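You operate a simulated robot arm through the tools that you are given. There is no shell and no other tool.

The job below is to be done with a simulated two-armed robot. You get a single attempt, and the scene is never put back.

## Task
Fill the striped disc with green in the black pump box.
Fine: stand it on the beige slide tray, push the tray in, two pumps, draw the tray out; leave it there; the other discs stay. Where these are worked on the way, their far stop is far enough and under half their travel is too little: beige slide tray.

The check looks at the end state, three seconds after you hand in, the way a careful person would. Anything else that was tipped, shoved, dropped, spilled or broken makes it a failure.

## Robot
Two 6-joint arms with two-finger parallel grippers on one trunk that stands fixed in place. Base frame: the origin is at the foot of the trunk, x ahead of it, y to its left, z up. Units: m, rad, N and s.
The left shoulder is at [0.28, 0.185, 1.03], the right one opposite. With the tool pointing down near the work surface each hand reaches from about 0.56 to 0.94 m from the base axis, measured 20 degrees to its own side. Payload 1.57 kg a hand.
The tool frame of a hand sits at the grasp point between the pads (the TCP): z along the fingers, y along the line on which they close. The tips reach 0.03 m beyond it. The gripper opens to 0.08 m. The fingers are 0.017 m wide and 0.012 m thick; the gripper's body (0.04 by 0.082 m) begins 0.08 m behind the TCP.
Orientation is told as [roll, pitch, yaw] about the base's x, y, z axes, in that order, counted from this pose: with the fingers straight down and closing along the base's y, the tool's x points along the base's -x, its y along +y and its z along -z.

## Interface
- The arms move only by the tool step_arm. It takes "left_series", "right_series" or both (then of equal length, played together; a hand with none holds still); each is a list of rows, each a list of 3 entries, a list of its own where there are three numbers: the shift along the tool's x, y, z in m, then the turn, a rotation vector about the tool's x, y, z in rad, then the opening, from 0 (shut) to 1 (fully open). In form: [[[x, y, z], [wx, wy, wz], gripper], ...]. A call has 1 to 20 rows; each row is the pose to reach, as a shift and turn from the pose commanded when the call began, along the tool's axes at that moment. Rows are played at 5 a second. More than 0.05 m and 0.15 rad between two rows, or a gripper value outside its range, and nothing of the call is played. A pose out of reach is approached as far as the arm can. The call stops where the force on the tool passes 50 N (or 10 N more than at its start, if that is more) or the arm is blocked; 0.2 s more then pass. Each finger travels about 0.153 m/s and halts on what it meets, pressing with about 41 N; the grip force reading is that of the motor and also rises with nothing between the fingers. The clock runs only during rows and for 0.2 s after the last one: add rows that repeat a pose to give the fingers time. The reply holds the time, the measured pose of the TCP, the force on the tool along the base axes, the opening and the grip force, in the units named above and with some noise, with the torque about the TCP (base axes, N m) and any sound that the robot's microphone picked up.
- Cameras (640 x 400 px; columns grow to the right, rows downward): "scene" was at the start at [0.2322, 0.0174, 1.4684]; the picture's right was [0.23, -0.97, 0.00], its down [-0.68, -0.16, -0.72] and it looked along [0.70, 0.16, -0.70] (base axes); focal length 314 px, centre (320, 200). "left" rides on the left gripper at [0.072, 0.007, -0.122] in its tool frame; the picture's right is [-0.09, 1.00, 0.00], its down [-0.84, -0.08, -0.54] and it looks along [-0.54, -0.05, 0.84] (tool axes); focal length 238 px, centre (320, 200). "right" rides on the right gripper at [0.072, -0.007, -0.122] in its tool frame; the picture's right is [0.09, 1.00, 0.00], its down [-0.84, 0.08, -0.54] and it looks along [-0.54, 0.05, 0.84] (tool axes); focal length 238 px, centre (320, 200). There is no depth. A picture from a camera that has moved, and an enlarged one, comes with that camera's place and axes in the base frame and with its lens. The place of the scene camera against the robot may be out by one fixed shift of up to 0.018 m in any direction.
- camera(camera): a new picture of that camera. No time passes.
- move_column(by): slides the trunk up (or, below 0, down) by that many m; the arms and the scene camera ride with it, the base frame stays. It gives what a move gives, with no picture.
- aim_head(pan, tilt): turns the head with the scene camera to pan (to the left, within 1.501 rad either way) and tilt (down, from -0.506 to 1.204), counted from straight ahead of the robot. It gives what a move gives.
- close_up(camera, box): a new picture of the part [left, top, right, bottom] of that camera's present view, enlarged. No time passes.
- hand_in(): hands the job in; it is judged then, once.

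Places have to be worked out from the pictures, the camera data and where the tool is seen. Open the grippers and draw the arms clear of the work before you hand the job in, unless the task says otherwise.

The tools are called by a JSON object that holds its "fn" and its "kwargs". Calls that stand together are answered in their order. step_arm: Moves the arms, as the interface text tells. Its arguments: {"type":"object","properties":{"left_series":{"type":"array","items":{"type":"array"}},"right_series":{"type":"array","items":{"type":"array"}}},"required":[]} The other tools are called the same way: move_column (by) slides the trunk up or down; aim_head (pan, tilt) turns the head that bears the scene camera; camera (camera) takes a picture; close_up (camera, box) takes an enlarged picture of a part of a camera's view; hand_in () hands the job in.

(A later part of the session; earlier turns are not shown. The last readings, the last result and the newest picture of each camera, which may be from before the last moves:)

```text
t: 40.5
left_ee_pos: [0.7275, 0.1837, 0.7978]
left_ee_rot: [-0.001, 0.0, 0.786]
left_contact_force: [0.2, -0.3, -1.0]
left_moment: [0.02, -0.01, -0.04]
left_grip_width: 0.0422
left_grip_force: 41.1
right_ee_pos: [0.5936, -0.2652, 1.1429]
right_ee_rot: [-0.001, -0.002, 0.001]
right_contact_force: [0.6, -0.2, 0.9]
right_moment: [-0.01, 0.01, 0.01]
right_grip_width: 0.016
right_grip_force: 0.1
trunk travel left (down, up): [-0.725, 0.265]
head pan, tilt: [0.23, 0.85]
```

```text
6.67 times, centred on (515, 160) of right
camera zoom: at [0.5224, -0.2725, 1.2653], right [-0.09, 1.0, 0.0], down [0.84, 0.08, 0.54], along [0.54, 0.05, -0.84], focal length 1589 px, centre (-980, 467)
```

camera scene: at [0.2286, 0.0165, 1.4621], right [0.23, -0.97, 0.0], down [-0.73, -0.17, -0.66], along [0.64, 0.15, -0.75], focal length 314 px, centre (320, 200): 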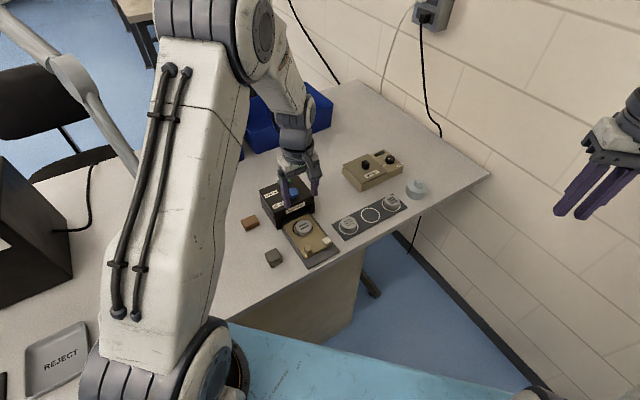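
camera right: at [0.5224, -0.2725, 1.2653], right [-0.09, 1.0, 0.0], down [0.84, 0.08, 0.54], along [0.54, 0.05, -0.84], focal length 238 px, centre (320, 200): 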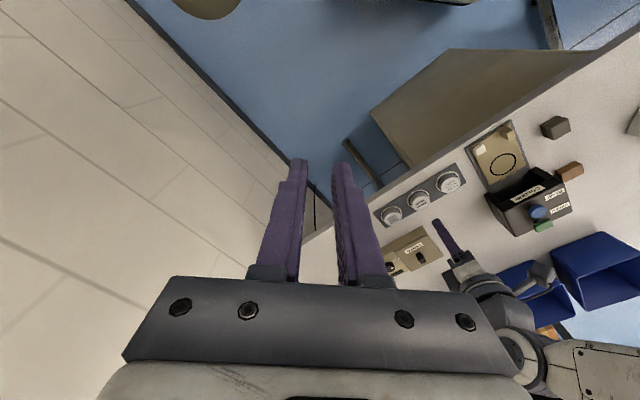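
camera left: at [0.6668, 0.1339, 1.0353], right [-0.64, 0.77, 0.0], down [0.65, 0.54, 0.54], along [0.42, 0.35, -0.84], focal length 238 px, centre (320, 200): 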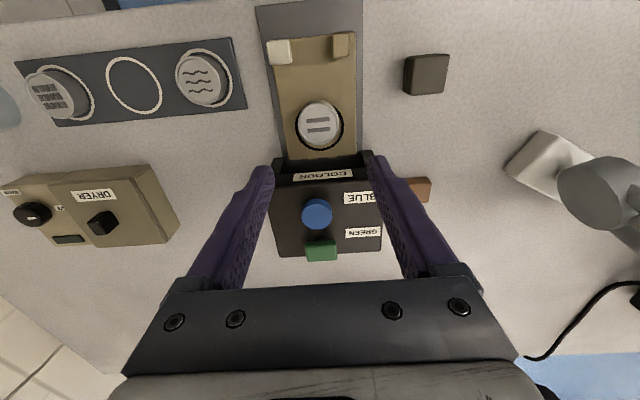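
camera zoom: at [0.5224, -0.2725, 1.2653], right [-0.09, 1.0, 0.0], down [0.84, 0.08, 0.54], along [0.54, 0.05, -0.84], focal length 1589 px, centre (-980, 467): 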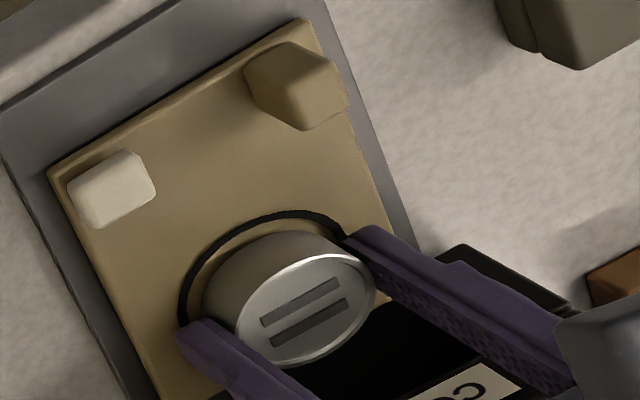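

Now the margins to the ring match the other discs' look, centred within about 1 mm. I lower it to the tray and release sideways with the tips clear of the tray.

{"fn": "step_arm", "kwargs": {"left_series": [[[0, 0, 0.0015], [0, 0, 0], 0.2], [[0, 0, 0.003], [0, 0, 0], 0.2], [[0, 0, 0.0033], [0, 0, 0], 0.2], [[0, 0, 0.0033], [0, 0, 0], 0.52], [[0, 0, 0.0033], [0, 0, 0], 0.56], [[0, 0, 0.0033], [0, 0, 0], 0.62], [[0, 0, 0.0033], [0, 0, 0], 0.7], [[0, 0, 0.0033], [0, 0, 0], 0.7]]}}

{"fn": "close_up", "kwargs": {"camera": "left", "box": [270, 120, 370, 220]}}

{"fn": "close_up", "kwargs": {"camera": "scene", "box": [300, 205, 350, 255]}}

```text
t: 42.3
left_ee_pos: [0.7279, 0.1832, 0.7942]
left_ee_rot: [0.001, 0.002, 0.784]
left_contact_force: [-0.2, -0.4, -0.2]
left_moment: [0.01, 0.05, 0.01]
left_grip_width: 0.056
left_grip_force: 0.1
right_ee_pos: [0.5937, -0.2661, 1.1447]
right_ee_rot: [0.0, 0.0, -0.001]
right_contact_force: [0.3, 0.0, -0.1]
right_moment: [0.01, 0.02, 0.02]
right_grip_width: 0.0157
right_grip_force: 0.1
trunk travel left (down, up): [-0.725, 0.265]
head pan, tilt: [0.23, 0.85]
```

```text
4.00 times, centred on (320, 170) of left
camera zoom: at [0.6714, 0.1373, 0.9165], right [-0.64, 0.77, 0.0], down [0.65, 0.54, 0.54], along [0.42, 0.35, -0.84], focal length 953 px, centre (320, 320)
```

zoom: 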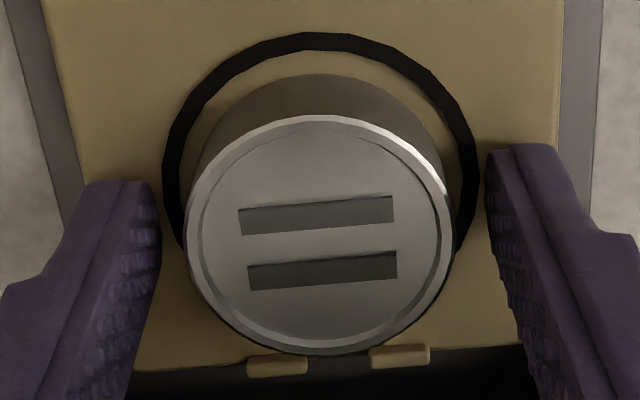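

```text
8.00 times, centred on (325, 230) of scene
camera zoom: at [0.2286, 0.0165, 1.4621], right [0.23, -0.97, 0.0], down [-0.73, -0.17, -0.66], along [0.64, 0.15, -0.75], focal length 2509 px, centre (280, -40)
```

zoom: 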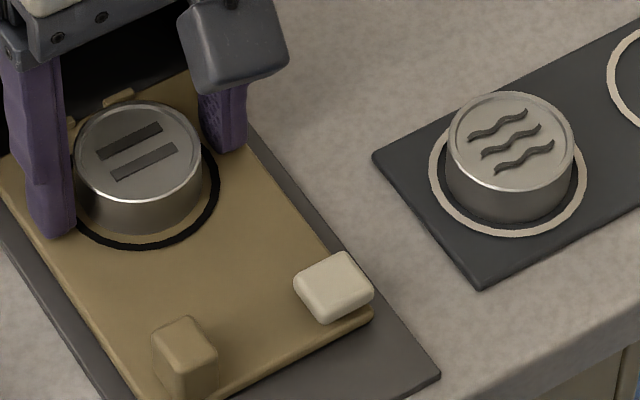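

The disc stands in the ring, released and centred. I lift the hand straight up and check.

{"fn": "step_arm", "kwargs": {"left_series": [[[0, 0, -0.005], [0, 0, 0], 0.7], [[0, 0, -0.02], [0, 0, 0], 0.7], [[0, 0, -0.05], [0, 0, 0], 0.7], [[0, 0, -0.09], [0, 0, 0], 0.7], [[0, 0, -0.12], [0, 0, 0], 0.7], [[0, 0, -0.12], [0, 0, 0], 0.7]]}}

{"fn": "camera", "kwargs": {"camera": "left"}}

{"fn": "close_up", "kwargs": {"camera": "left", "box": [240, 10, 400, 150]}}

{"fn": "close_up", "kwargs": {"camera": "left", "box": [260, 140, 400, 270]}}

{"fn": "close_up", "kwargs": {"camera": "scene", "box": [250, 165, 350, 265]}}

```text
t: 43.7
left_ee_pos: [0.726, 0.183, 0.9146]
left_ee_rot: [0.0, 0.0, 0.786]
left_contact_force: [0.3, 0.1, -0.1]
left_moment: [0.03, -0.01, -0.02]
left_grip_width: 0.0559
left_grip_force: 0.1
right_ee_pos: [0.5925, -0.2654, 1.143]
right_ee_rot: [0.0, 0.0, 0.0]
right_contact_force: [-0.5, -0.8, -0.1]
right_moment: [0.0, -0.02, 0.0]
right_grip_width: 0.0162
right_grip_force: 0.1
trunk travel left (down, up): [-0.725, 0.265]
head pan, tilt: [0.23, 0.85]
```

```text
taken
camera left: at [0.6707, 0.1377, 1.0366], right [-0.64, 0.77, 0.0], down [0.65, 0.54, 0.54], along [0.42, 0.35, -0.84], focal length 238 px, centre (320, 200)
```

left: 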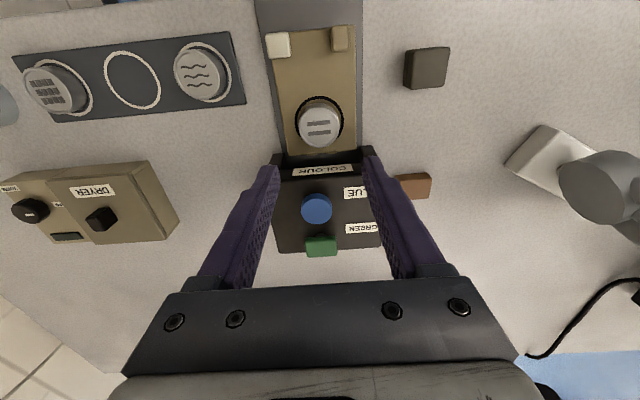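

```text
2.86 times, centred on (320, 80) of left
camera zoom: at [0.6707, 0.1377, 1.0366], right [-0.64, 0.77, 0.0], down [0.65, 0.54, 0.54], along [0.42, 0.35, -0.84], focal length 681 px, centre (320, 543)
```

zoom: 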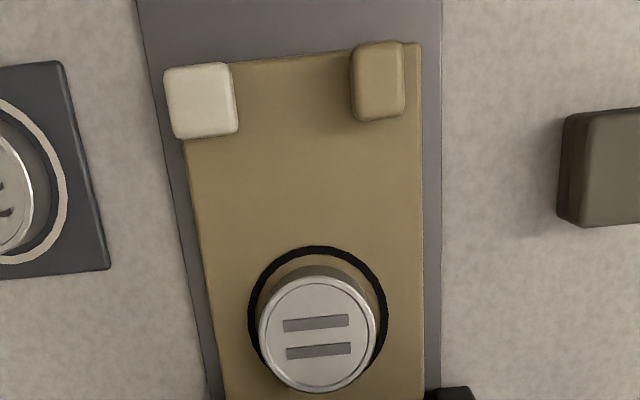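

```text
3.08 times, centred on (330, 205) of left
camera zoom: at [0.6707, 0.1377, 1.0366], right [-0.64, 0.77, 0.0], down [0.65, 0.54, 0.54], along [0.42, 0.35, -0.84], focal length 733 px, centre (289, 185)
```

zoom: 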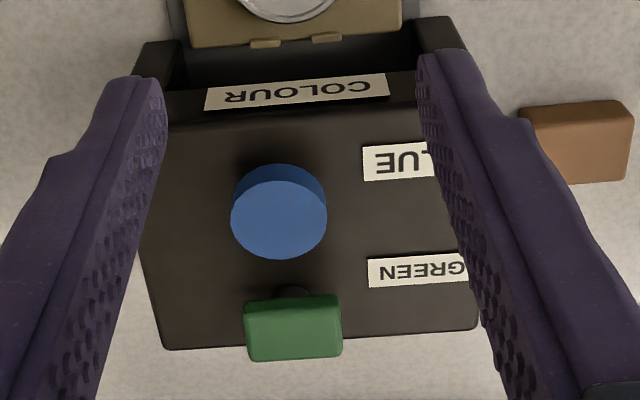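

```text
4.00 times, centred on (300, 215) of scene
camera zoom: at [0.2284, 0.0165, 1.4621], right [0.23, -0.97, 0.0], down [-0.73, -0.17, -0.66], along [0.64, 0.15, -0.75], focal length 1254 px, centre (400, 140)
```

zoom: 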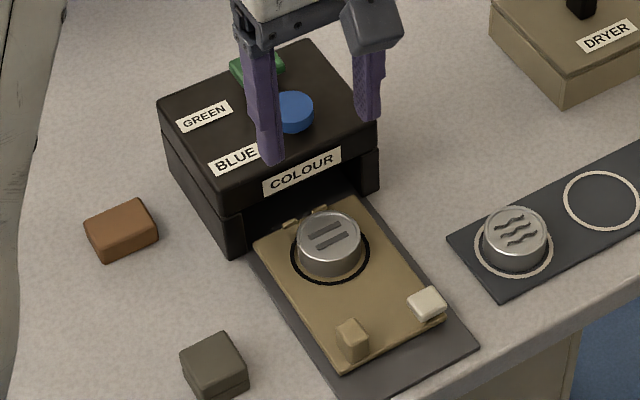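

The disc is well centred in the ring. Now the tray: the beige handle block works out at about (0.655, 0.1475), 0.017 wide. I move over it at height and look down before descending.

{"fn": "step_arm", "kwargs": {"left_series": [[[0.0255, 0.0084, 0], [0, 0, 0], 0.6], [[0.051, 0.0169, 0], [0, 0, 0], 0.6], [[0.0765, 0.0253, 0], [0, 0, 0], 0.6], [[0.0765, 0.0253, 0.03], [0, 0, 0], 0.6], [[0.0765, 0.0253, 0.06], [0, 0, 0], 0.6], [[0.0765, 0.0253, 0.07], [0, 0, 0], 0.6], [[0.0765, 0.0253, 0.07], [0, 0, 0], 0.6]]}}

{"fn": "close_up", "kwargs": {"camera": "left", "box": [220, 60, 420, 260]}}

{"fn": "close_up", "kwargs": {"camera": "scene", "box": [270, 195, 350, 275]}}

```text
t: 45.3
left_ee_pos: [0.6539, 0.147, 0.8433]
left_ee_rot: [-0.001, 0.001, 0.785]
left_contact_force: [-0.5, -0.3, -0.9]
left_moment: [0.0, -0.02, -0.02]
left_grip_width: 0.048
left_grip_force: 0.0
right_ee_pos: [0.5936, -0.2661, 1.1427]
right_ee_rot: [-0.001, 0.0, -0.001]
right_contact_force: [-0.8, 0.2, -0.3]
right_moment: [-0.03, 0.05, 0.01]
right_grip_width: 0.0158
right_grip_force: 0.0
trunk travel left (down, up): [-0.725, 0.265]
head pan, tilt: [0.23, 0.85]
```

```text
2.00 times, centred on (320, 160) of left
camera zoom: at [0.5973, 0.1014, 0.9652], right [-0.64, 0.77, 0.0], down [0.65, 0.54, 0.54], along [0.42, 0.35, -0.84], focal length 477 px, centre (320, 280)
```

zoom: 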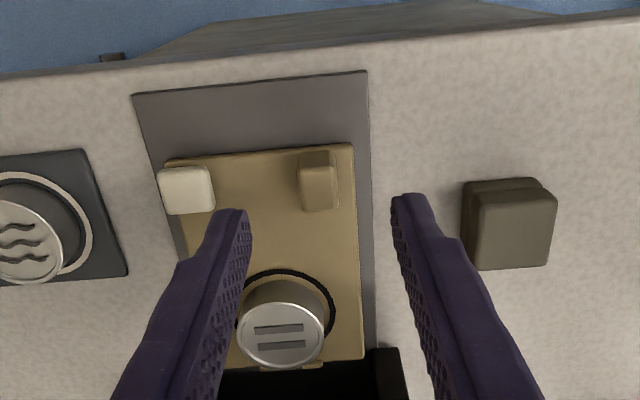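

```text
5.00 times, centred on (310, 235) of scene
camera zoom: at [0.2286, 0.0165, 1.4621], right [0.23, -0.97, 0.0], down [-0.73, -0.17, -0.66], along [0.64, 0.15, -0.75], focal length 1568 px, centre (370, 25)
```

zoom: 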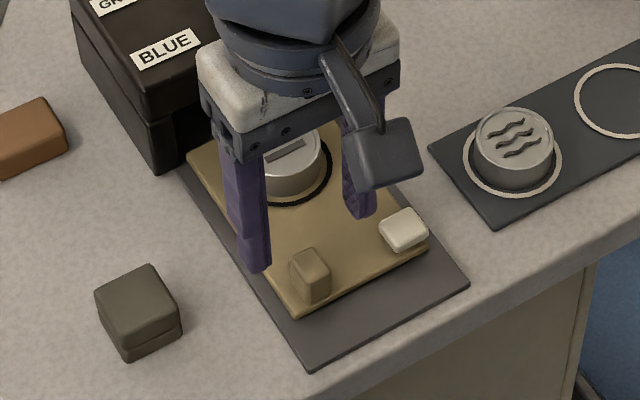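

The block lies right on the tool axis (within 1 mm). I descend to TCP z≈0.797, tips about 5 mm above the tray, and close on the block.

{"fn": "step_arm", "kwargs": {"left_series": [[[0, 0, 0.015], [0, 0, 0], 0.58], [[0, 0, 0.03], [0, 0, 0], 0.58], [[0, 0, 0.04], [0, 0, 0], 0.58], [[0, 0, 0.046], [0, 0, 0], 0.58], [[0, 0, 0.046], [0, 0, 0], 0.4], [[0, 0, 0.046], [0, 0, 0], 0.2], [[0, 0, 0.046], [0, 0, 0], 0.05], [[0, 0, 0.046], [0, 0, 0], 0.05]]}}

{"fn": "close_up", "kwargs": {"camera": "left", "box": [220, 60, 420, 260]}}

{"fn": "close_up", "kwargs": {"camera": "scene", "box": [270, 195, 350, 275]}}

```text
t: 47.1
left_ee_pos: [0.6554, 0.1472, 0.7978]
left_ee_rot: [0.0, 0.0, 0.784]
left_contact_force: [2.8, -1.4, -4.1]
left_moment: [0.35, -0.43, 0.04]
left_grip_width: 0.0158
left_grip_force: 31.7
right_ee_pos: [0.5924, -0.266, 1.1426]
right_ee_rot: [-0.001, -0.001, -0.001]
right_contact_force: [0.6, 0.1, 0.2]
right_moment: [0.01, -0.05, -0.02]
right_grip_width: 0.0161
right_grip_force: 0.0
trunk travel left (down, up): [-0.725, 0.265]
head pan, tilt: [0.23, 0.85]
```

```text
2.00 times, centred on (320, 160) of left
camera zoom: at [0.5984, 0.1014, 0.92], right [-0.64, 0.77, 0.0], down [0.65, 0.54, 0.54], along [0.42, 0.35, -0.84], focal length 477 px, centre (320, 280)
```

zoom: 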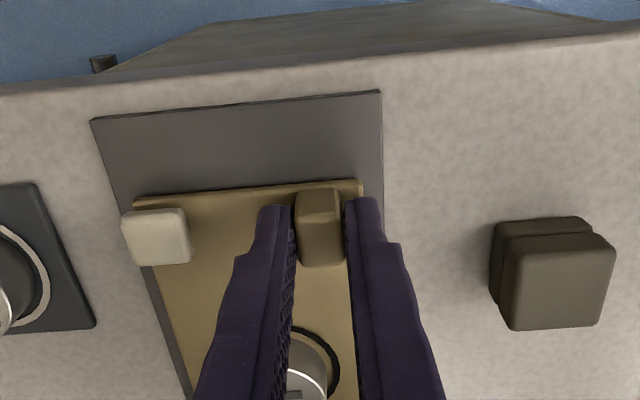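

```text
5.00 times, centred on (310, 235) of scene
camera zoom: at [0.2288, 0.0164, 1.462], right [0.23, -0.97, 0.0], down [-0.73, -0.17, -0.66], along [0.64, 0.15, -0.75], focal length 1568 px, centre (370, 25)
```

zoom: 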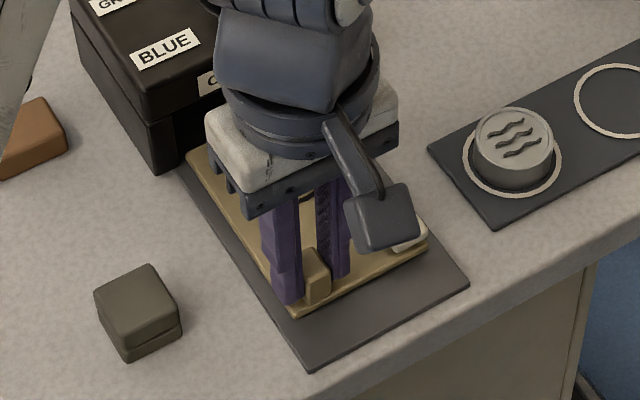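

The block is gripped (0.0158 m, 32 N). I push the tray in along the slide direction slowly and watch the force.

{"fn": "step_arm", "kwargs": {"left_series": [[[-0.006, 0, 0], [0, 0, 0], 0.05], [[-0.013, 0, 0], [0, 0, 0], 0.05], [[-0.02, 0, 0], [0, 0, 0], 0.05], [[-0.027, 0, 0], [0, 0, 0], 0.05], [[-0.034, 0, 0], [0, 0, 0], 0.05], [[-0.041, 0, 0], [0, 0, 0], 0.05], [[-0.048, 0, 0], [0, 0, 0], 0.05], [[-0.048, 0, 0], [0, 0, 0], 0.05]]}}

{"fn": "camera", "kwargs": {"camera": "left"}}

{"fn": "close_up", "kwargs": {"camera": "scene", "box": [250, 175, 350, 275]}}

```text
t: 48.9
left_ee_pos: [0.6894, 0.182, 0.7991]
left_ee_rot: [0.002, 0.001, 0.786]
left_contact_force: [-5.0, 6.1, 6.9]
left_moment: [-0.4, 0.65, 0.06]
left_grip_width: 0.0159
left_grip_force: 31.1
right_ee_pos: [0.592, -0.2655, 1.144]
right_ee_rot: [0.0, 0.0, 0.001]
right_contact_force: [1.0, -0.3, 0.9]
right_moment: [0.03, 0.01, 0.03]
right_grip_width: 0.016
right_grip_force: 0.1
trunk travel left (down, up): [-0.725, 0.265]
head pan, tilt: [0.23, 0.85]
```

```text
taken
camera left: at [0.6333, 0.1359, 0.9202], right [-0.64, 0.77, 0.0], down [0.65, 0.54, 0.54], along [0.42, 0.35, -0.84], focal length 238 px, centre (320, 200)
```

left: 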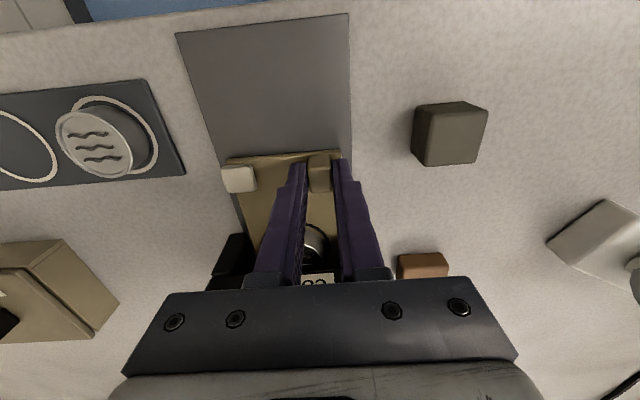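

```text
4.00 times, centred on (300, 225) of scene
camera zoom: at [0.2281, 0.0168, 1.4622], right [0.23, -0.97, 0.0], down [-0.73, -0.17, -0.66], along [0.64, 0.15, -0.75], focal length 1254 px, centre (400, 100)
```

zoom: 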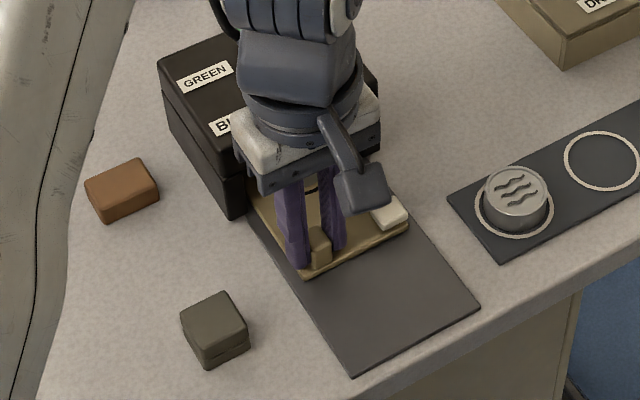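

The tray is about 74 mm in and the force along the slide is near zero, so it hasn't met its stop. I push on slowly.

{"fn": "step_arm", "kwargs": {"left_series": [[[-0.006, 0, 0], [0, 0, 0], 0.05], [[-0.012, 0, 0], [0, 0, 0], 0.05], [[-0.018, 0, 0], [0, 0, 0], 0.05], [[-0.024, 0, 0], [0, 0, 0], 0.05], [[-0.03, 0, 0], [0, 0, 0], 0.05], [[-0.035, 0, 0], [0, 0, 0], 0.05], [[-0.035, 0, 0], [0, 0, 0], 0.05]]}}

{"fn": "camera", "kwargs": {"camera": "left"}}

{"fn": "close_up", "kwargs": {"camera": "scene", "box": [250, 175, 350, 275]}}

```text
t: 50.5
left_ee_pos: [0.7148, 0.2056, 0.7988]
left_ee_rot: [0.002, 0.0, 0.787]
left_contact_force: [-13.1, 6.5, -4.0]
left_moment: [0.12, 0.2, -0.01]
left_grip_width: 0.0169
left_grip_force: 7.4
right_ee_pos: [0.5927, -0.2667, 1.1433]
right_ee_rot: [-0.002, 0.0, 0.001]
right_contact_force: [0.6, -0.7, 0.5]
right_moment: [-0.02, -0.03, -0.01]
right_grip_width: 0.0161
right_grip_force: 0.1
trunk travel left (down, up): [-0.725, 0.265]
head pan, tilt: [0.23, 0.85]
```

```text
taken
camera left: at [0.6584, 0.1602, 0.9197], right [-0.64, 0.77, 0.0], down [0.65, 0.54, 0.54], along [0.42, 0.35, -0.84], focal length 238 px, centre (320, 200)
```

left: 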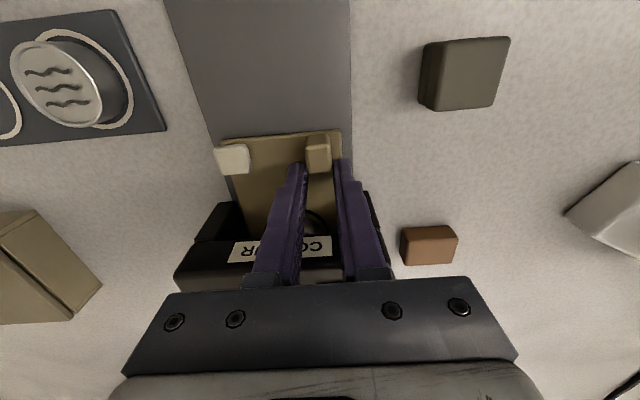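

```text
4.00 times, centred on (300, 225) of scene
camera zoom: at [0.2282, 0.017, 1.462], right [0.23, -0.97, 0.0], down [-0.73, -0.17, -0.66], along [0.64, 0.15, -0.75], focal length 1254 px, centre (400, 100)
```

zoom: 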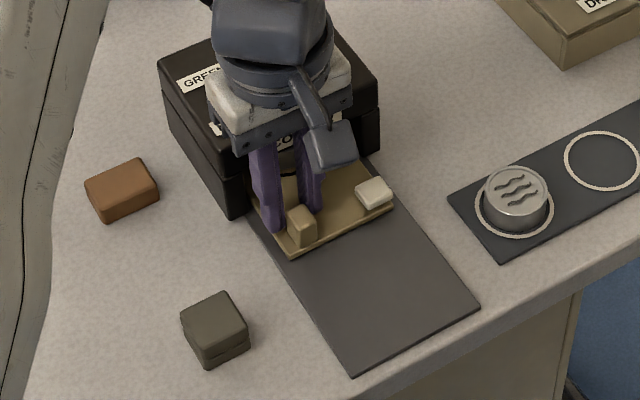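

The fingers slid along the block, so the tray seems to have met its stop. I zoom in to measure where the tray is now.

{"fn": "close_up", "kwargs": {"camera": "left", "box": [200, 110, 400, 290]}}

{"fn": "close_up", "kwargs": {"camera": "right", "box": [460, 110, 590, 230]}}

```text
2.22 times, centred on (300, 200) of left
camera zoom: at [0.6584, 0.1602, 0.9197], right [-0.64, 0.77, 0.0], down [0.65, 0.54, 0.54], along [0.42, 0.35, -0.84], focal length 530 px, centre (364, 200)
```

zoom: 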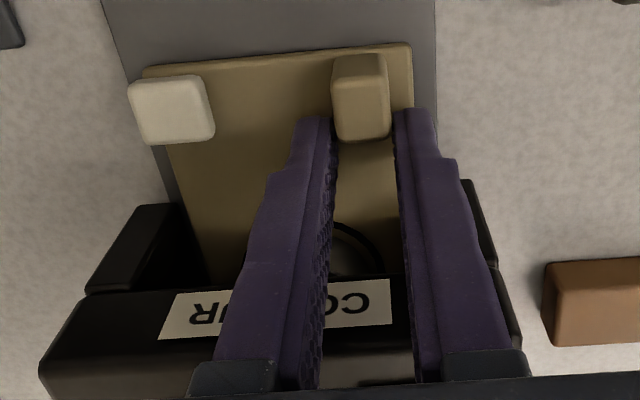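

```text
3.33 times, centred on (525, 170) of right
camera zoom: at [0.5221, -0.272, 1.2654], right [-0.09, 1.0, 0.0], down [0.84, 0.08, 0.54], along [0.54, 0.05, -0.84], focal length 794 px, centre (-363, 300)
```

zoom: 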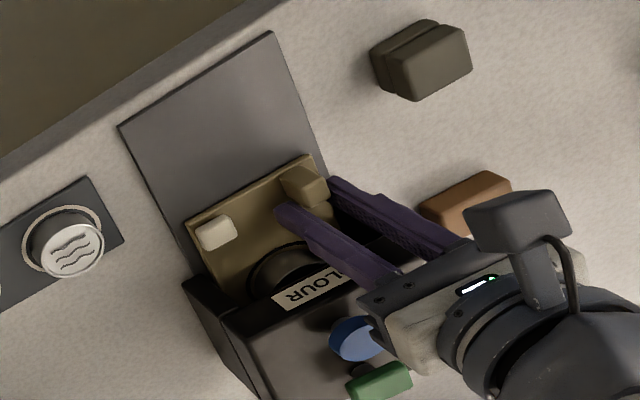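

The block is now at about (0.702, 0.196), i.e. the tray has travelled about 94 mm and the disc is under the box. To be sure it is at the far stop, I release, rise, and go in front of the block with closed fingers to press it home.

{"fn": "step_arm", "kwargs": {"left_series": [[[0, 0, 0], [0, 0, 0], 0.3], [[0, 0, 0], [0, 0, 0], 0.5], [[0, 0, -0.01], [0, 0, 0], 0.5], [[0, 0, -0.04], [0, 0, 0], 0.5], [[0, 0, -0.05], [0, 0, 0], 0.3], [[0.02, 0.0007, -0.05], [0, 0, 0], 0.1], [[0.0426, 0.0014, -0.05], [0, 0, 0], 0.0], [[0.0426, 0.0014, -0.05], [0, 0, 0], 0.0]]}}

{"fn": "camera", "kwargs": {"camera": "left"}}

{"fn": "close_up", "kwargs": {"camera": "scene", "box": [250, 175, 350, 275]}}

```text
t: 52.3
left_ee_pos: [0.6825, 0.1762, 0.85]
left_ee_rot: [0.002, 0.0, 0.785]
left_contact_force: [-0.3, 0.2, -0.9]
left_moment: [0.03, 0.0, 0.02]
left_grip_width: 0.0002
left_grip_force: 21.2
right_ee_pos: [0.594, -0.2665, 1.1433]
right_ee_rot: [0.001, 0.0, 0.0]
right_contact_force: [-0.6, 0.2, 0.3]
right_moment: [-0.03, -0.02, 0.02]
right_grip_width: 0.0162
right_grip_force: 0.0
trunk travel left (down, up): [-0.725, 0.265]
head pan, tilt: [0.23, 0.85]
```

```text
taken
camera left: at [0.6261, 0.1304, 0.9713], right [-0.64, 0.77, 0.0], down [0.65, 0.54, 0.54], along [0.42, 0.35, -0.84], focal length 238 px, centre (320, 200)
```

left: 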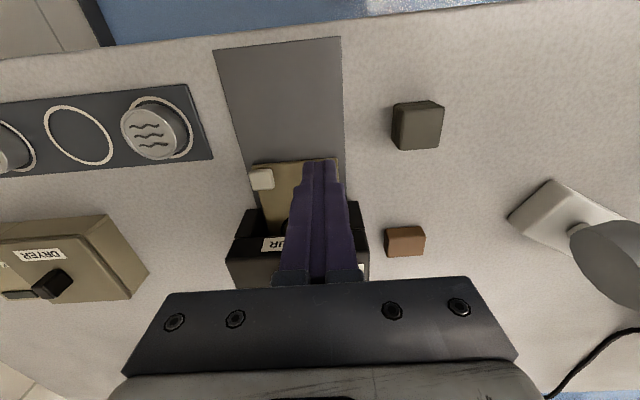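

```text
4.00 times, centred on (300, 225) of scene
camera zoom: at [0.2285, 0.0165, 1.4621], right [0.23, -0.97, 0.0], down [-0.73, -0.17, -0.66], along [0.64, 0.15, -0.75], focal length 1254 px, centre (400, 100)
```

zoom: 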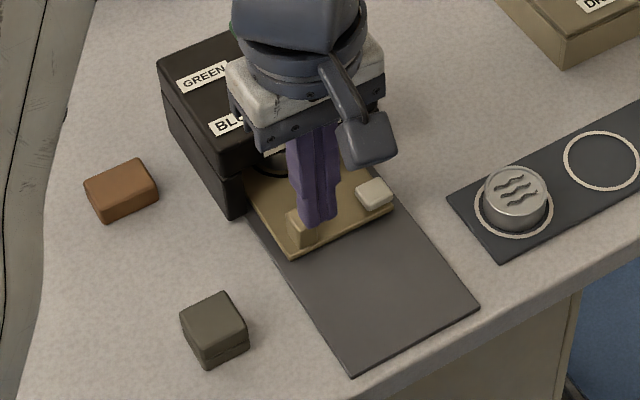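

The closed fingers hang in front of the block as planned. I lower them to TCP z≈0.796 and then press the block inward gently.

{"fn": "step_arm", "kwargs": {"left_series": [[[0, 0, 0.03], [0, 0, 0], 0.0], [[0, 0, 0.054], [0, 0, 0], 0.0], [[0, 0, 0.054], [0, 0, 0], 0.0], [[-0.004, 0, 0.054], [0, 0, 0], 0.0], [[-0.008, 0, 0.054], [0, 0, 0], 0.0], [[-0.01, 0, 0.054], [0, 0, 0], 0.0], [[-0.01, 0, 0.054], [0, 0, 0], 0.0]]}}

{"fn": "close_up", "kwargs": {"camera": "left", "box": [200, 110, 400, 290]}}

{"fn": "close_up", "kwargs": {"camera": "scene", "box": [280, 190, 350, 260]}}

```text
t: 53.9
left_ee_pos: [0.6904, 0.1845, 0.7947]
left_ee_rot: [0.0, 0.001, 0.786]
left_contact_force: [-0.3, 0.1, -0.4]
left_moment: [-0.02, 0.01, 0.0]
left_grip_width: 0.0002
left_grip_force: 21.5
right_ee_pos: [0.5932, -0.265, 1.1447]
right_ee_rot: [0.002, 0.002, 0.0]
right_contact_force: [0.0, -0.5, -0.4]
right_moment: [0.01, -0.04, -0.01]
right_grip_width: 0.016
right_grip_force: 0.1
trunk travel left (down, up): [-0.725, 0.265]
head pan, tilt: [0.23, 0.85]
```

```text
2.22 times, centred on (300, 200) of left
camera zoom: at [0.634, 0.1381, 0.9157], right [-0.64, 0.77, 0.0], down [0.65, 0.54, 0.54], along [0.42, 0.35, -0.84], focal length 530 px, centre (364, 200)
```

zoom: 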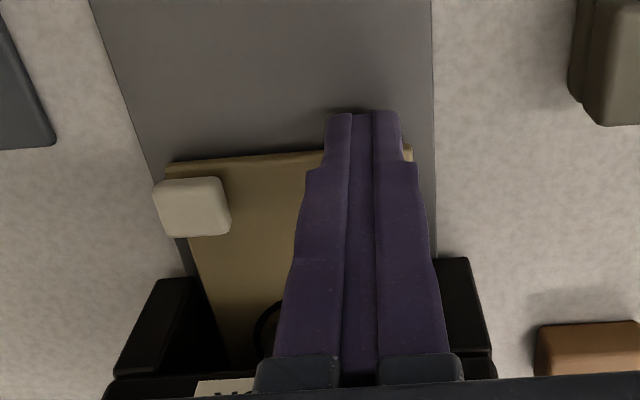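

```text
5.71 times, centred on (315, 225) of scene
camera zoom: at [0.2285, 0.0166, 1.4621], right [0.23, -0.97, 0.0], down [-0.73, -0.17, -0.66], along [0.64, 0.15, -0.75], focal length 1792 px, centre (349, 57)
```

zoom: 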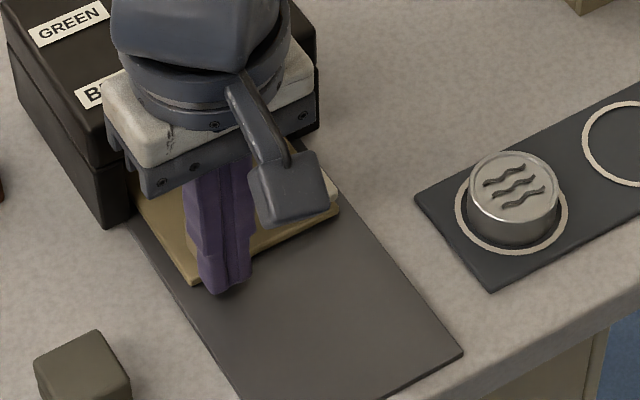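

No contact force yet; I continue pushing inward in 2 mm steps.

{"fn": "step_arm", "kwargs": {"left_series": [[[-0.002, 0, 0], [0, 0, 0], 0.0], [[-0.004, 0, 0], [0, 0, 0], 0.0], [[-0.006, 0, 0], [0, 0, 0], 0.0], [[-0.008, 0, 0], [0, 0, 0], 0.0], [[-0.008, 0, 0], [0, 0, 0], 0.0]]}}

{"fn": "close_up", "kwargs": {"camera": "left", "box": [200, 110, 400, 290]}}

```text
t: 54.8
left_ee_pos: [0.69, 0.1856, 0.7926]
left_ee_rot: [0.012, 0.015, 0.784]
left_contact_force: [-6.9, -16.0, 5.3]
left_moment: [-0.12, 0.0, 0.0]
left_grip_width: 0.0
left_grip_force: 21.1
right_ee_pos: [0.5938, -0.2658, 1.1431]
right_ee_rot: [0.001, 0.0, 0.005]
right_contact_force: [0.5, -0.2, -0.4]
right_moment: [0.04, 0.0, 0.05]
right_grip_width: 0.0163
right_grip_force: 0.0
trunk travel left (down, up): [-0.725, 0.265]
head pan, tilt: [0.23, 0.85]
stopped in row 4 (left hand): the force on the tool passed its limit at 54 N (the readings are from after the stop); the commanded pose is now the measured one
```

```text
2.22 times, centred on (300, 200) of left
camera zoom: at [0.6348, 0.1403, 0.9153], right [-0.64, 0.77, 0.01], down [0.66, 0.54, 0.53], along [0.4, 0.34, -0.85], focal length 530 px, centre (364, 200)
```

zoom: 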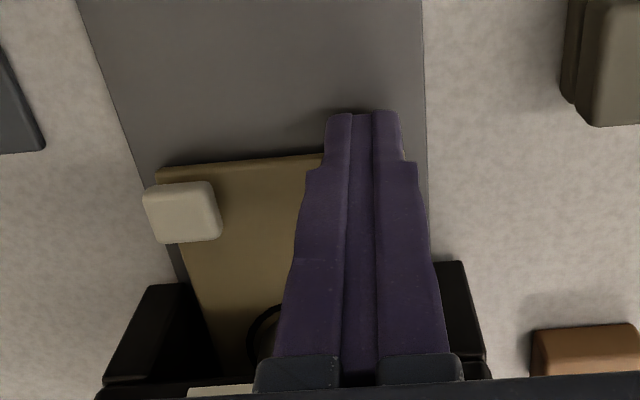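

The push met a hard stop at 54 N with the tray not moving: it is fully in. I back off, straighten the small tilt, and rise.

{"fn": "step_arm", "kwargs": {"left_series": [[[0.006, 0, 0], [0.006, -0.0075, 0], 0.0], [[0.015, 0, 0], [0.012, -0.015, 0], 0.0], [[0.015, 0, -0.04], [0.012, -0.015, 0], 0.0], [[0.015, 0, -0.08], [0.012, -0.015, 0], 0.0], [[0.015, 0, -0.12], [0.012, -0.015, 0], 0.0], [[0.015, 0, -0.14], [0.012, -0.015, 0], 0.0], [[0.015, 0, -0.14], [0.012, -0.015, 0], 0.0]]}}

{"fn": "camera", "kwargs": {"camera": "left"}}

{"fn": "close_up", "kwargs": {"camera": "scene", "box": [250, 165, 350, 265]}}

{"fn": "close_up", "kwargs": {"camera": "right", "box": [460, 110, 590, 250]}}

```text
t: 56.4
left_ee_pos: [0.6835, 0.176, 0.9338]
left_ee_rot: [-0.006, -0.005, 0.783]
left_contact_force: [0.5, -0.5, 0.7]
left_moment: [-0.02, 0.0, 0.04]
left_grip_width: 0.0001
left_grip_force: 22.0
right_ee_pos: [0.5935, -0.264, 1.1436]
right_ee_rot: [0.0, 0.001, 0.002]
right_contact_force: [0.2, 0.3, 0.3]
right_moment: [0.0, -0.05, -0.01]
right_grip_width: 0.0162
right_grip_force: 0.1
trunk travel left (down, up): [-0.725, 0.265]
head pan, tilt: [0.23, 0.85]
```

```text
taken
camera left: at [0.6267, 0.13, 1.0558], right [-0.64, 0.77, 0.0], down [0.64, 0.54, 0.55], along [0.42, 0.35, -0.84], focal length 238 px, centre (320, 200)
```

left: 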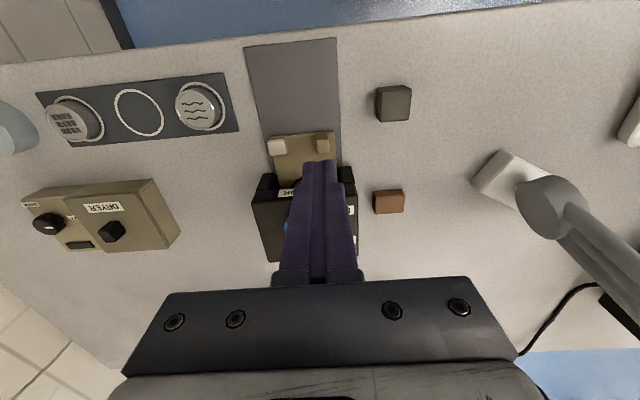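

```text
4.00 times, centred on (300, 215) of scene
camera zoom: at [0.2284, 0.0165, 1.4621], right [0.23, -0.97, 0.0], down [-0.73, -0.17, -0.66], along [0.64, 0.15, -0.75], focal length 1254 px, centre (400, 140)
```

zoom: 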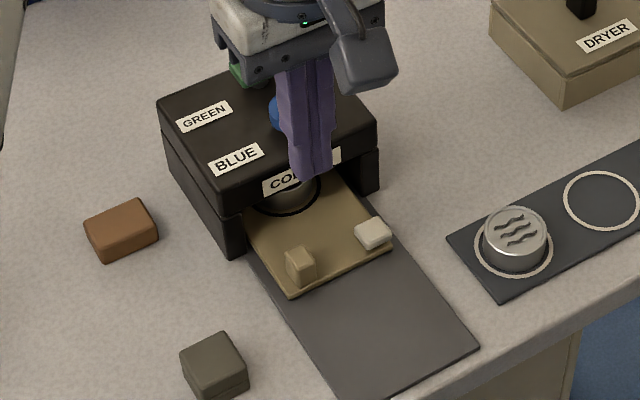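

```text
2.86 times, centred on (525, 180) of right
camera zoom: at [0.5227, -0.2718, 1.2653], right [-0.09, 1.0, 0.0], down [0.84, 0.08, 0.54], along [0.54, 0.05, -0.84], focal length 681 px, centre (-266, 257)
```

zoom: 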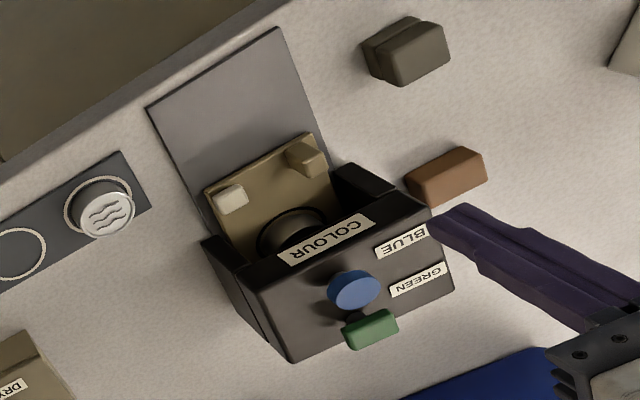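

The tray is in, disc under the box, and nothing else moved. Next I carry the closed fingers at height to a spot just beside the green pump so the camera can see it unobstructed.

{"fn": "step_arm", "kwargs": {"left_series": [[[-0.037, 0.0026, 0], [0, 0, 0], 0.0], [[-0.0743, 0.0052, 0], [0, 0, 0], 0.0], [[-0.1114, 0.0077, 0], [0, 0, 0], 0.0], [[-0.1485, 0.0103, 0], [0, 0, 0], 0.0], [[-0.1485, 0.0103, 0], [0, 0, 0], 0.0]]}}

{"fn": "camera", "kwargs": {"camera": "left"}}

{"fn": "close_up", "kwargs": {"camera": "left", "box": [180, 60, 360, 220]}}

{"fn": "close_up", "kwargs": {"camera": "scene", "box": [240, 140, 340, 240]}}

```text
t: 57.6
left_ee_pos: [0.7806, 0.288, 0.9339]
left_ee_rot: [-0.004, -0.005, 0.784]
left_contact_force: [-0.2, -0.2, 0.7]
left_moment: [-0.02, 0.01, -0.02]
left_grip_width: 0.0
left_grip_force: 21.5
right_ee_pos: [0.5938, -0.2651, 1.1436]
right_ee_rot: [-0.001, -0.001, -0.002]
right_contact_force: [-0.8, 0.5, 0.5]
right_moment: [0.0, 0.01, -0.01]
right_grip_width: 0.0163
right_grip_force: 0.0
trunk travel left (down, up): [-0.725, 0.265]
head pan, tilt: [0.23, 0.85]
```

```text
taken
camera left: at [0.7242, 0.2422, 1.0555], right [-0.64, 0.77, 0.0], down [0.64, 0.54, 0.55], along [0.42, 0.35, -0.84], focal length 238 px, centre (320, 200)
```

left: 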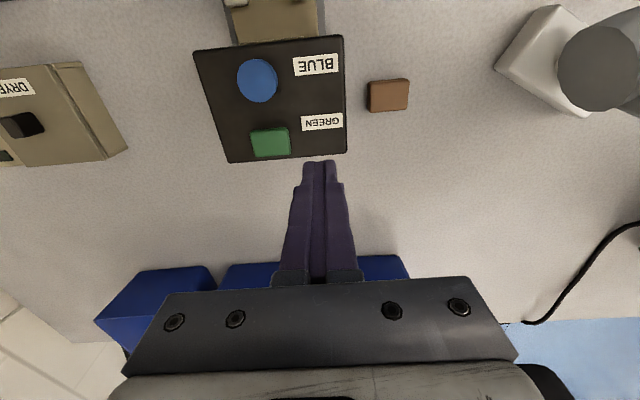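

```text
2.50 times, centred on (270, 140) of left
camera zoom: at [0.7242, 0.2422, 1.0555], right [-0.64, 0.77, 0.0], down [0.64, 0.54, 0.55], along [0.42, 0.35, -0.84], focal length 596 px, centre (445, 350)
```

zoom: 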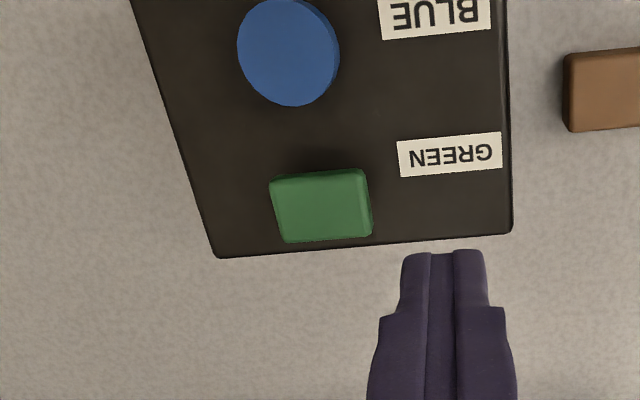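

```text
4.00 times, centred on (290, 190) of scene
camera zoom: at [0.2287, 0.0166, 1.462], right [0.23, -0.97, 0.0], down [-0.73, -0.17, -0.66], along [0.64, 0.15, -0.75], focal length 1254 px, centre (440, 240)
```

zoom: 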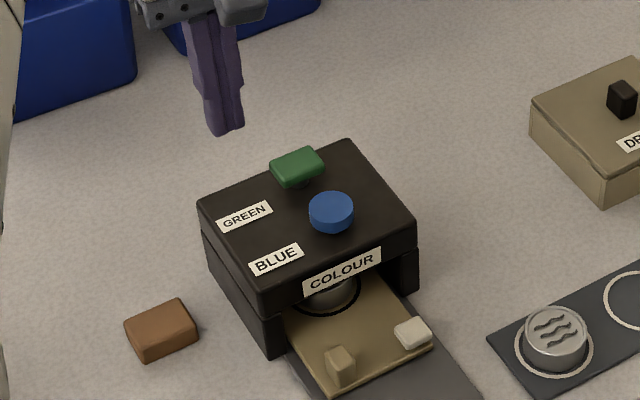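

The green head's top centre triangulates to about (0.809, 0.255, 0.847) — 3 mm in tool x and −44 mm in tool y from here. I move above it and go down to about 8 mm above its top.

{"fn": "step_arm", "kwargs": {"left_series": [[[0.0017, -0.022, 0], [-0.005, 0.005, 0], 0.0], [[0.0034, -0.0438, 0], [-0.005, 0.005, 0], 0.0], [[0.0034, -0.0438, 0.025], [-0.005, 0.005, 0], 0.0], [[0.0034, -0.0438, 0.048], [-0.005, 0.005, 0], 0.0], [[0.0034, -0.0438, 0.048], [-0.005, 0.005, 0], 0.0]]}}

{"fn": "camera", "kwargs": {"camera": "left"}}

{"fn": "close_up", "kwargs": {"camera": "scene", "box": [260, 140, 330, 210]}}

{"fn": "close_up", "kwargs": {"camera": "right", "box": [500, 170, 590, 260]}}

```text
t: 58.8
left_ee_pos: [0.808, 0.255, 0.8861]
left_ee_rot: [0.001, 0.0, 0.784]
left_contact_force: [-0.4, 0.4, -0.5]
left_moment: [0.0, 0.02, -0.04]
left_grip_width: 0.0
left_grip_force: 21.4
right_ee_pos: [0.593, -0.2653, 1.1439]
right_ee_rot: [0.0, -0.001, 0.001]
right_contact_force: [0.7, -0.5, -0.8]
right_moment: [-0.02, 0.0, 0.0]
right_grip_width: 0.016
right_grip_force: 0.1
trunk travel left (down, up): [-0.725, 0.265]
head pan, tilt: [0.23, 0.85]
```

```text
taken
camera left: at [0.7525, 0.2091, 1.0077], right [-0.64, 0.77, 0.0], down [0.65, 0.54, 0.54], along [0.42, 0.35, -0.84], focal length 238 px, centre (320, 200)
```

left: 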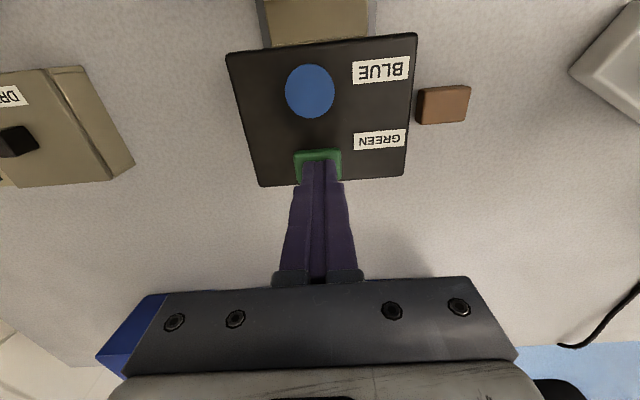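

```text
5.71 times, centred on (295, 175) of scene
camera zoom: at [0.2287, 0.0165, 1.462], right [0.23, -0.97, 0.0], down [-0.73, -0.17, -0.66], along [0.64, 0.15, -0.75], focal length 1792 px, centre (463, 343)
```

zoom: 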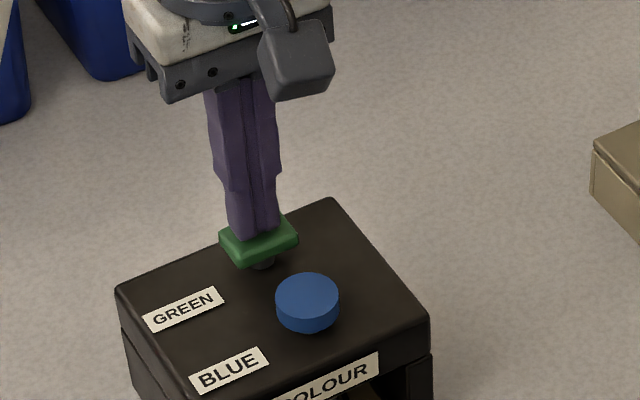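

```text
4.44 times, centred on (545, 215) of right
camera zoom: at [0.5229, -0.2718, 1.2652], right [-0.09, 1.0, 0.0], down [0.84, 0.08, 0.54], along [0.54, 0.05, -0.84], focal length 1059 px, centre (-680, 133)
```

zoom: 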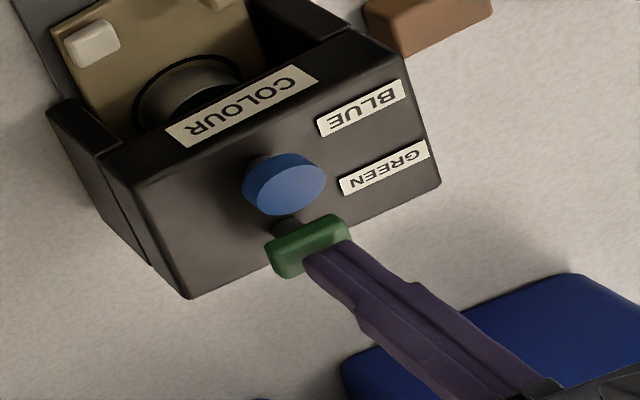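

The closed tips are centred over the green head. I press it down steadily for the first pump.

{"fn": "step_arm", "kwargs": {"left_series": [[[0, 0, 0.004], [0, 0, 0], 0.0], [[0, 0, 0.008], [0, 0, 0], 0.0], [[0, 0, 0.011], [0, 0, 0], 0.0], [[0, 0, 0.014], [0, 0, 0], 0.0], [[0, 0, 0.017], [0, 0, 0], 0.0], [[0, 0, 0.02], [0, 0, 0], 0.0], [[0, 0, 0.023], [0, 0, 0], 0.0]]}}

{"fn": "close_up", "kwargs": {"camera": "scene", "box": [260, 140, 330, 210]}}

```text
t: 60.4
left_ee_pos: [0.8122, 0.2556, 0.8709]
left_ee_rot: [-0.004, -0.008, 0.784]
left_contact_force: [-9.3, -1.1, 33.3]
left_moment: [-0.08, 0.35, -0.01]
left_grip_width: 0.0
left_grip_force: 20.9
right_ee_pos: [0.5931, -0.2661, 1.1438]
right_ee_rot: [0.0, 0.0, 0.001]
right_contact_force: [0.8, -0.2, -1.0]
right_moment: [-0.01, 0.0, 0.01]
right_grip_width: 0.0162
right_grip_force: 0.0
trunk travel left (down, up): [-0.725, 0.265]
head pan, tilt: [0.23, 0.85]
stopped in row 7 (left hand): the force on the tool passed its limit at 52 N (the readings are from after the stop); the commanded pose is now the measured one
```

```text
5.71 times, centred on (295, 175) of scene
camera zoom: at [0.227, 0.016, 1.4624], right [0.23, -0.97, 0.0], down [-0.73, -0.17, -0.66], along [0.64, 0.15, -0.75], focal length 1792 px, centre (463, 343)
```

zoom: 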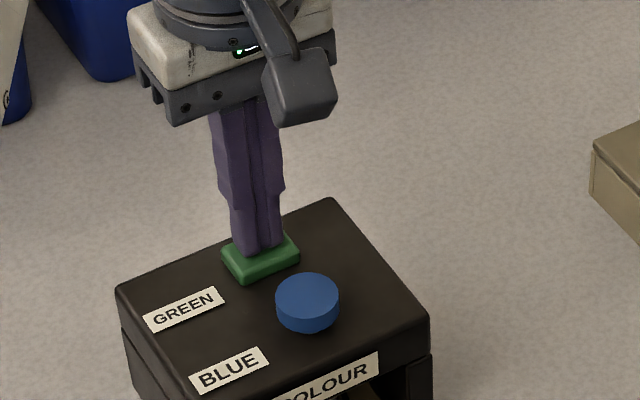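

The green head is down on the box top (52 N at its stop): one full pump. I lift clear and check that it springs back.

{"fn": "step_arm", "kwargs": {"left_series": [[[0, 0, -0.004], [0, 0, 0], 0.0], [[0, 0, -0.01], [0, 0, 0], 0.0], [[0, 0, -0.018], [0, 0, 0], 0.0], [[0, 0, -0.025], [0, 0, 0], 0.0], [[0, 0, -0.025], [0, 0, 0], 0.0], [[0, 0, -0.025], [0, 0, 0], 0.0]]}}

{"fn": "close_up", "kwargs": {"camera": "scene", "box": [260, 140, 330, 210]}}

{"fn": "close_up", "kwargs": {"camera": "right", "box": [470, 130, 590, 250]}}

{"fn": "close_up", "kwargs": {"camera": "scene", "box": [280, 200, 340, 260]}}

```text
t: 61.8
left_ee_pos: [0.8109, 0.2564, 0.8914]
left_ee_rot: [0.0, -0.001, 0.784]
left_contact_force: [-0.1, -1.4, -0.3]
left_moment: [0.0, -0.01, 0.02]
left_grip_width: 0.0
left_grip_force: 21.4
right_ee_pos: [0.5944, -0.2652, 1.1434]
right_ee_rot: [0.0, -0.001, 0.001]
right_contact_force: [0.1, 0.1, 0.0]
right_moment: [0.03, 0.03, -0.02]
right_grip_width: 0.0161
right_grip_force: 0.1
trunk travel left (down, up): [-0.725, 0.265]
head pan, tilt: [0.23, 0.85]
```

```text
5.71 times, centred on (295, 175) of scene
camera zoom: at [0.2285, 0.0165, 1.4621], right [0.23, -0.97, 0.0], down [-0.73, -0.17, -0.66], along [0.64, 0.15, -0.75], focal length 1792 px, centre (463, 343)
```

zoom: 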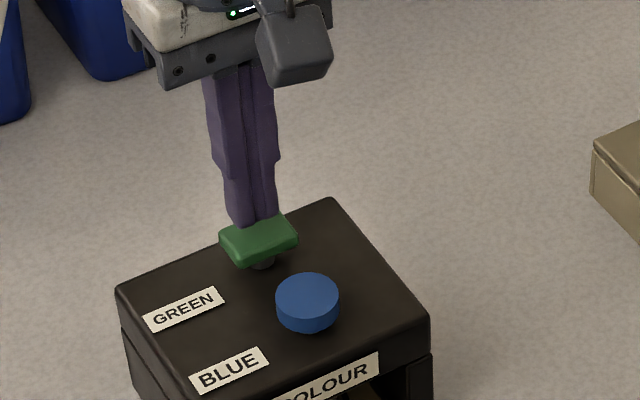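

```text
3.33 times, centred on (530, 190) of right
camera zoom: at [0.5228, -0.2718, 1.2653], right [-0.09, 1.0, 0.0], down [0.84, 0.08, 0.54], along [0.54, 0.05, -0.84], focal length 794 px, centre (-380, 233)
```

zoom: 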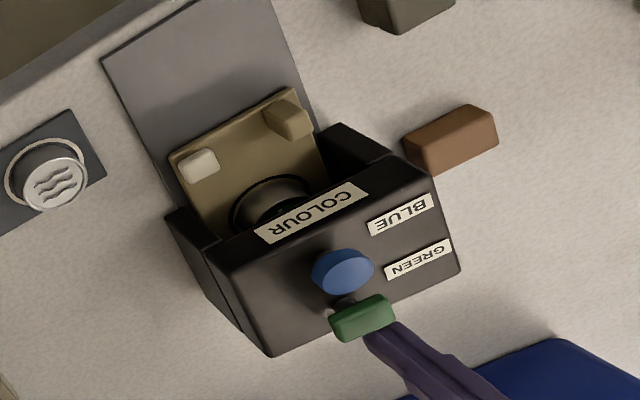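

```text
6.67 times, centred on (310, 230) of scene
camera zoom: at [0.2285, 0.0165, 1.4621], right [0.23, -0.97, 0.0], down [-0.73, -0.17, -0.66], along [0.64, 0.15, -0.75], focal length 2090 px, centre (387, 0)
```

zoom: 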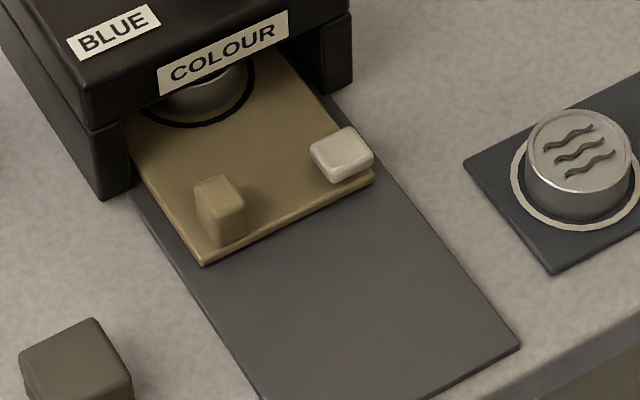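

The head sprang back fully. Now the second pump in the same way.

{"fn": "step_arm", "kwargs": {"left_series": [[[0.001, 0, 0.006], [0, 0, 0], 0.0], [[0.002, 0, 0.012], [0, 0, 0], 0.0], [[0.002, 0, 0.016], [0, 0, 0], 0.0], [[0.002, 0, 0.019], [0, 0, 0], 0.0], [[0.002, 0, 0.022], [0, 0, 0], 0.0], [[0.002, 0, 0.025], [0, 0, 0], 0.0], [[0.002, 0, 0.028], [0, 0, 0], 0.0], [[0.002, 0, 0.031], [0, 0, 0], 0.0]]}}

{"fn": "close_up", "kwargs": {"camera": "scene", "box": [260, 140, 330, 210]}}

```text
t: 63.6
left_ee_pos: [0.8113, 0.2543, 0.8725]
left_ee_rot: [-0.008, -0.012, 0.784]
left_contact_force: [-10.8, -1.2, 33.1]
left_moment: [-0.08, 0.42, -0.07]
left_grip_width: 0.0
left_grip_force: 22.0
right_ee_pos: [0.5921, -0.2656, 1.1435]
right_ee_rot: [0.0, 0.002, 0.002]
right_contact_force: [0.3, -0.3, -0.1]
right_moment: [-0.01, 0.03, 0.02]
right_grip_width: 0.0158
right_grip_force: 0.1
trunk travel left (down, up): [-0.725, 0.265]
head pan, tilt: [0.23, 0.85]
stopped in row 8 (left hand): the force on the tool passed its limit at 52 N (the readings are from after the stop); the commanded pose is now the measured one
```

```text
5.71 times, centred on (295, 175) of scene
camera zoom: at [0.227, 0.016, 1.4623], right [0.23, -0.97, 0.0], down [-0.73, -0.17, -0.66], along [0.64, 0.15, -0.75], focal length 1792 px, centre (463, 343)
```

zoom: 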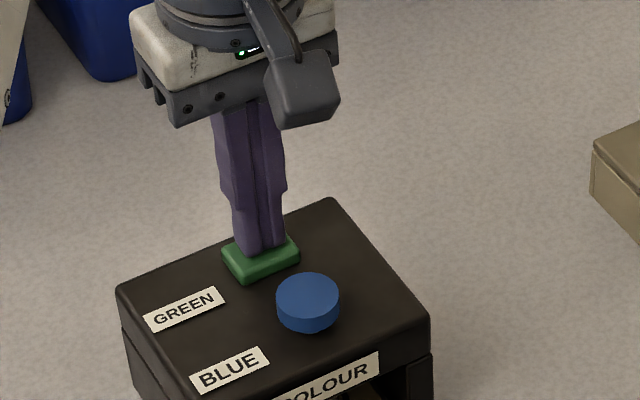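

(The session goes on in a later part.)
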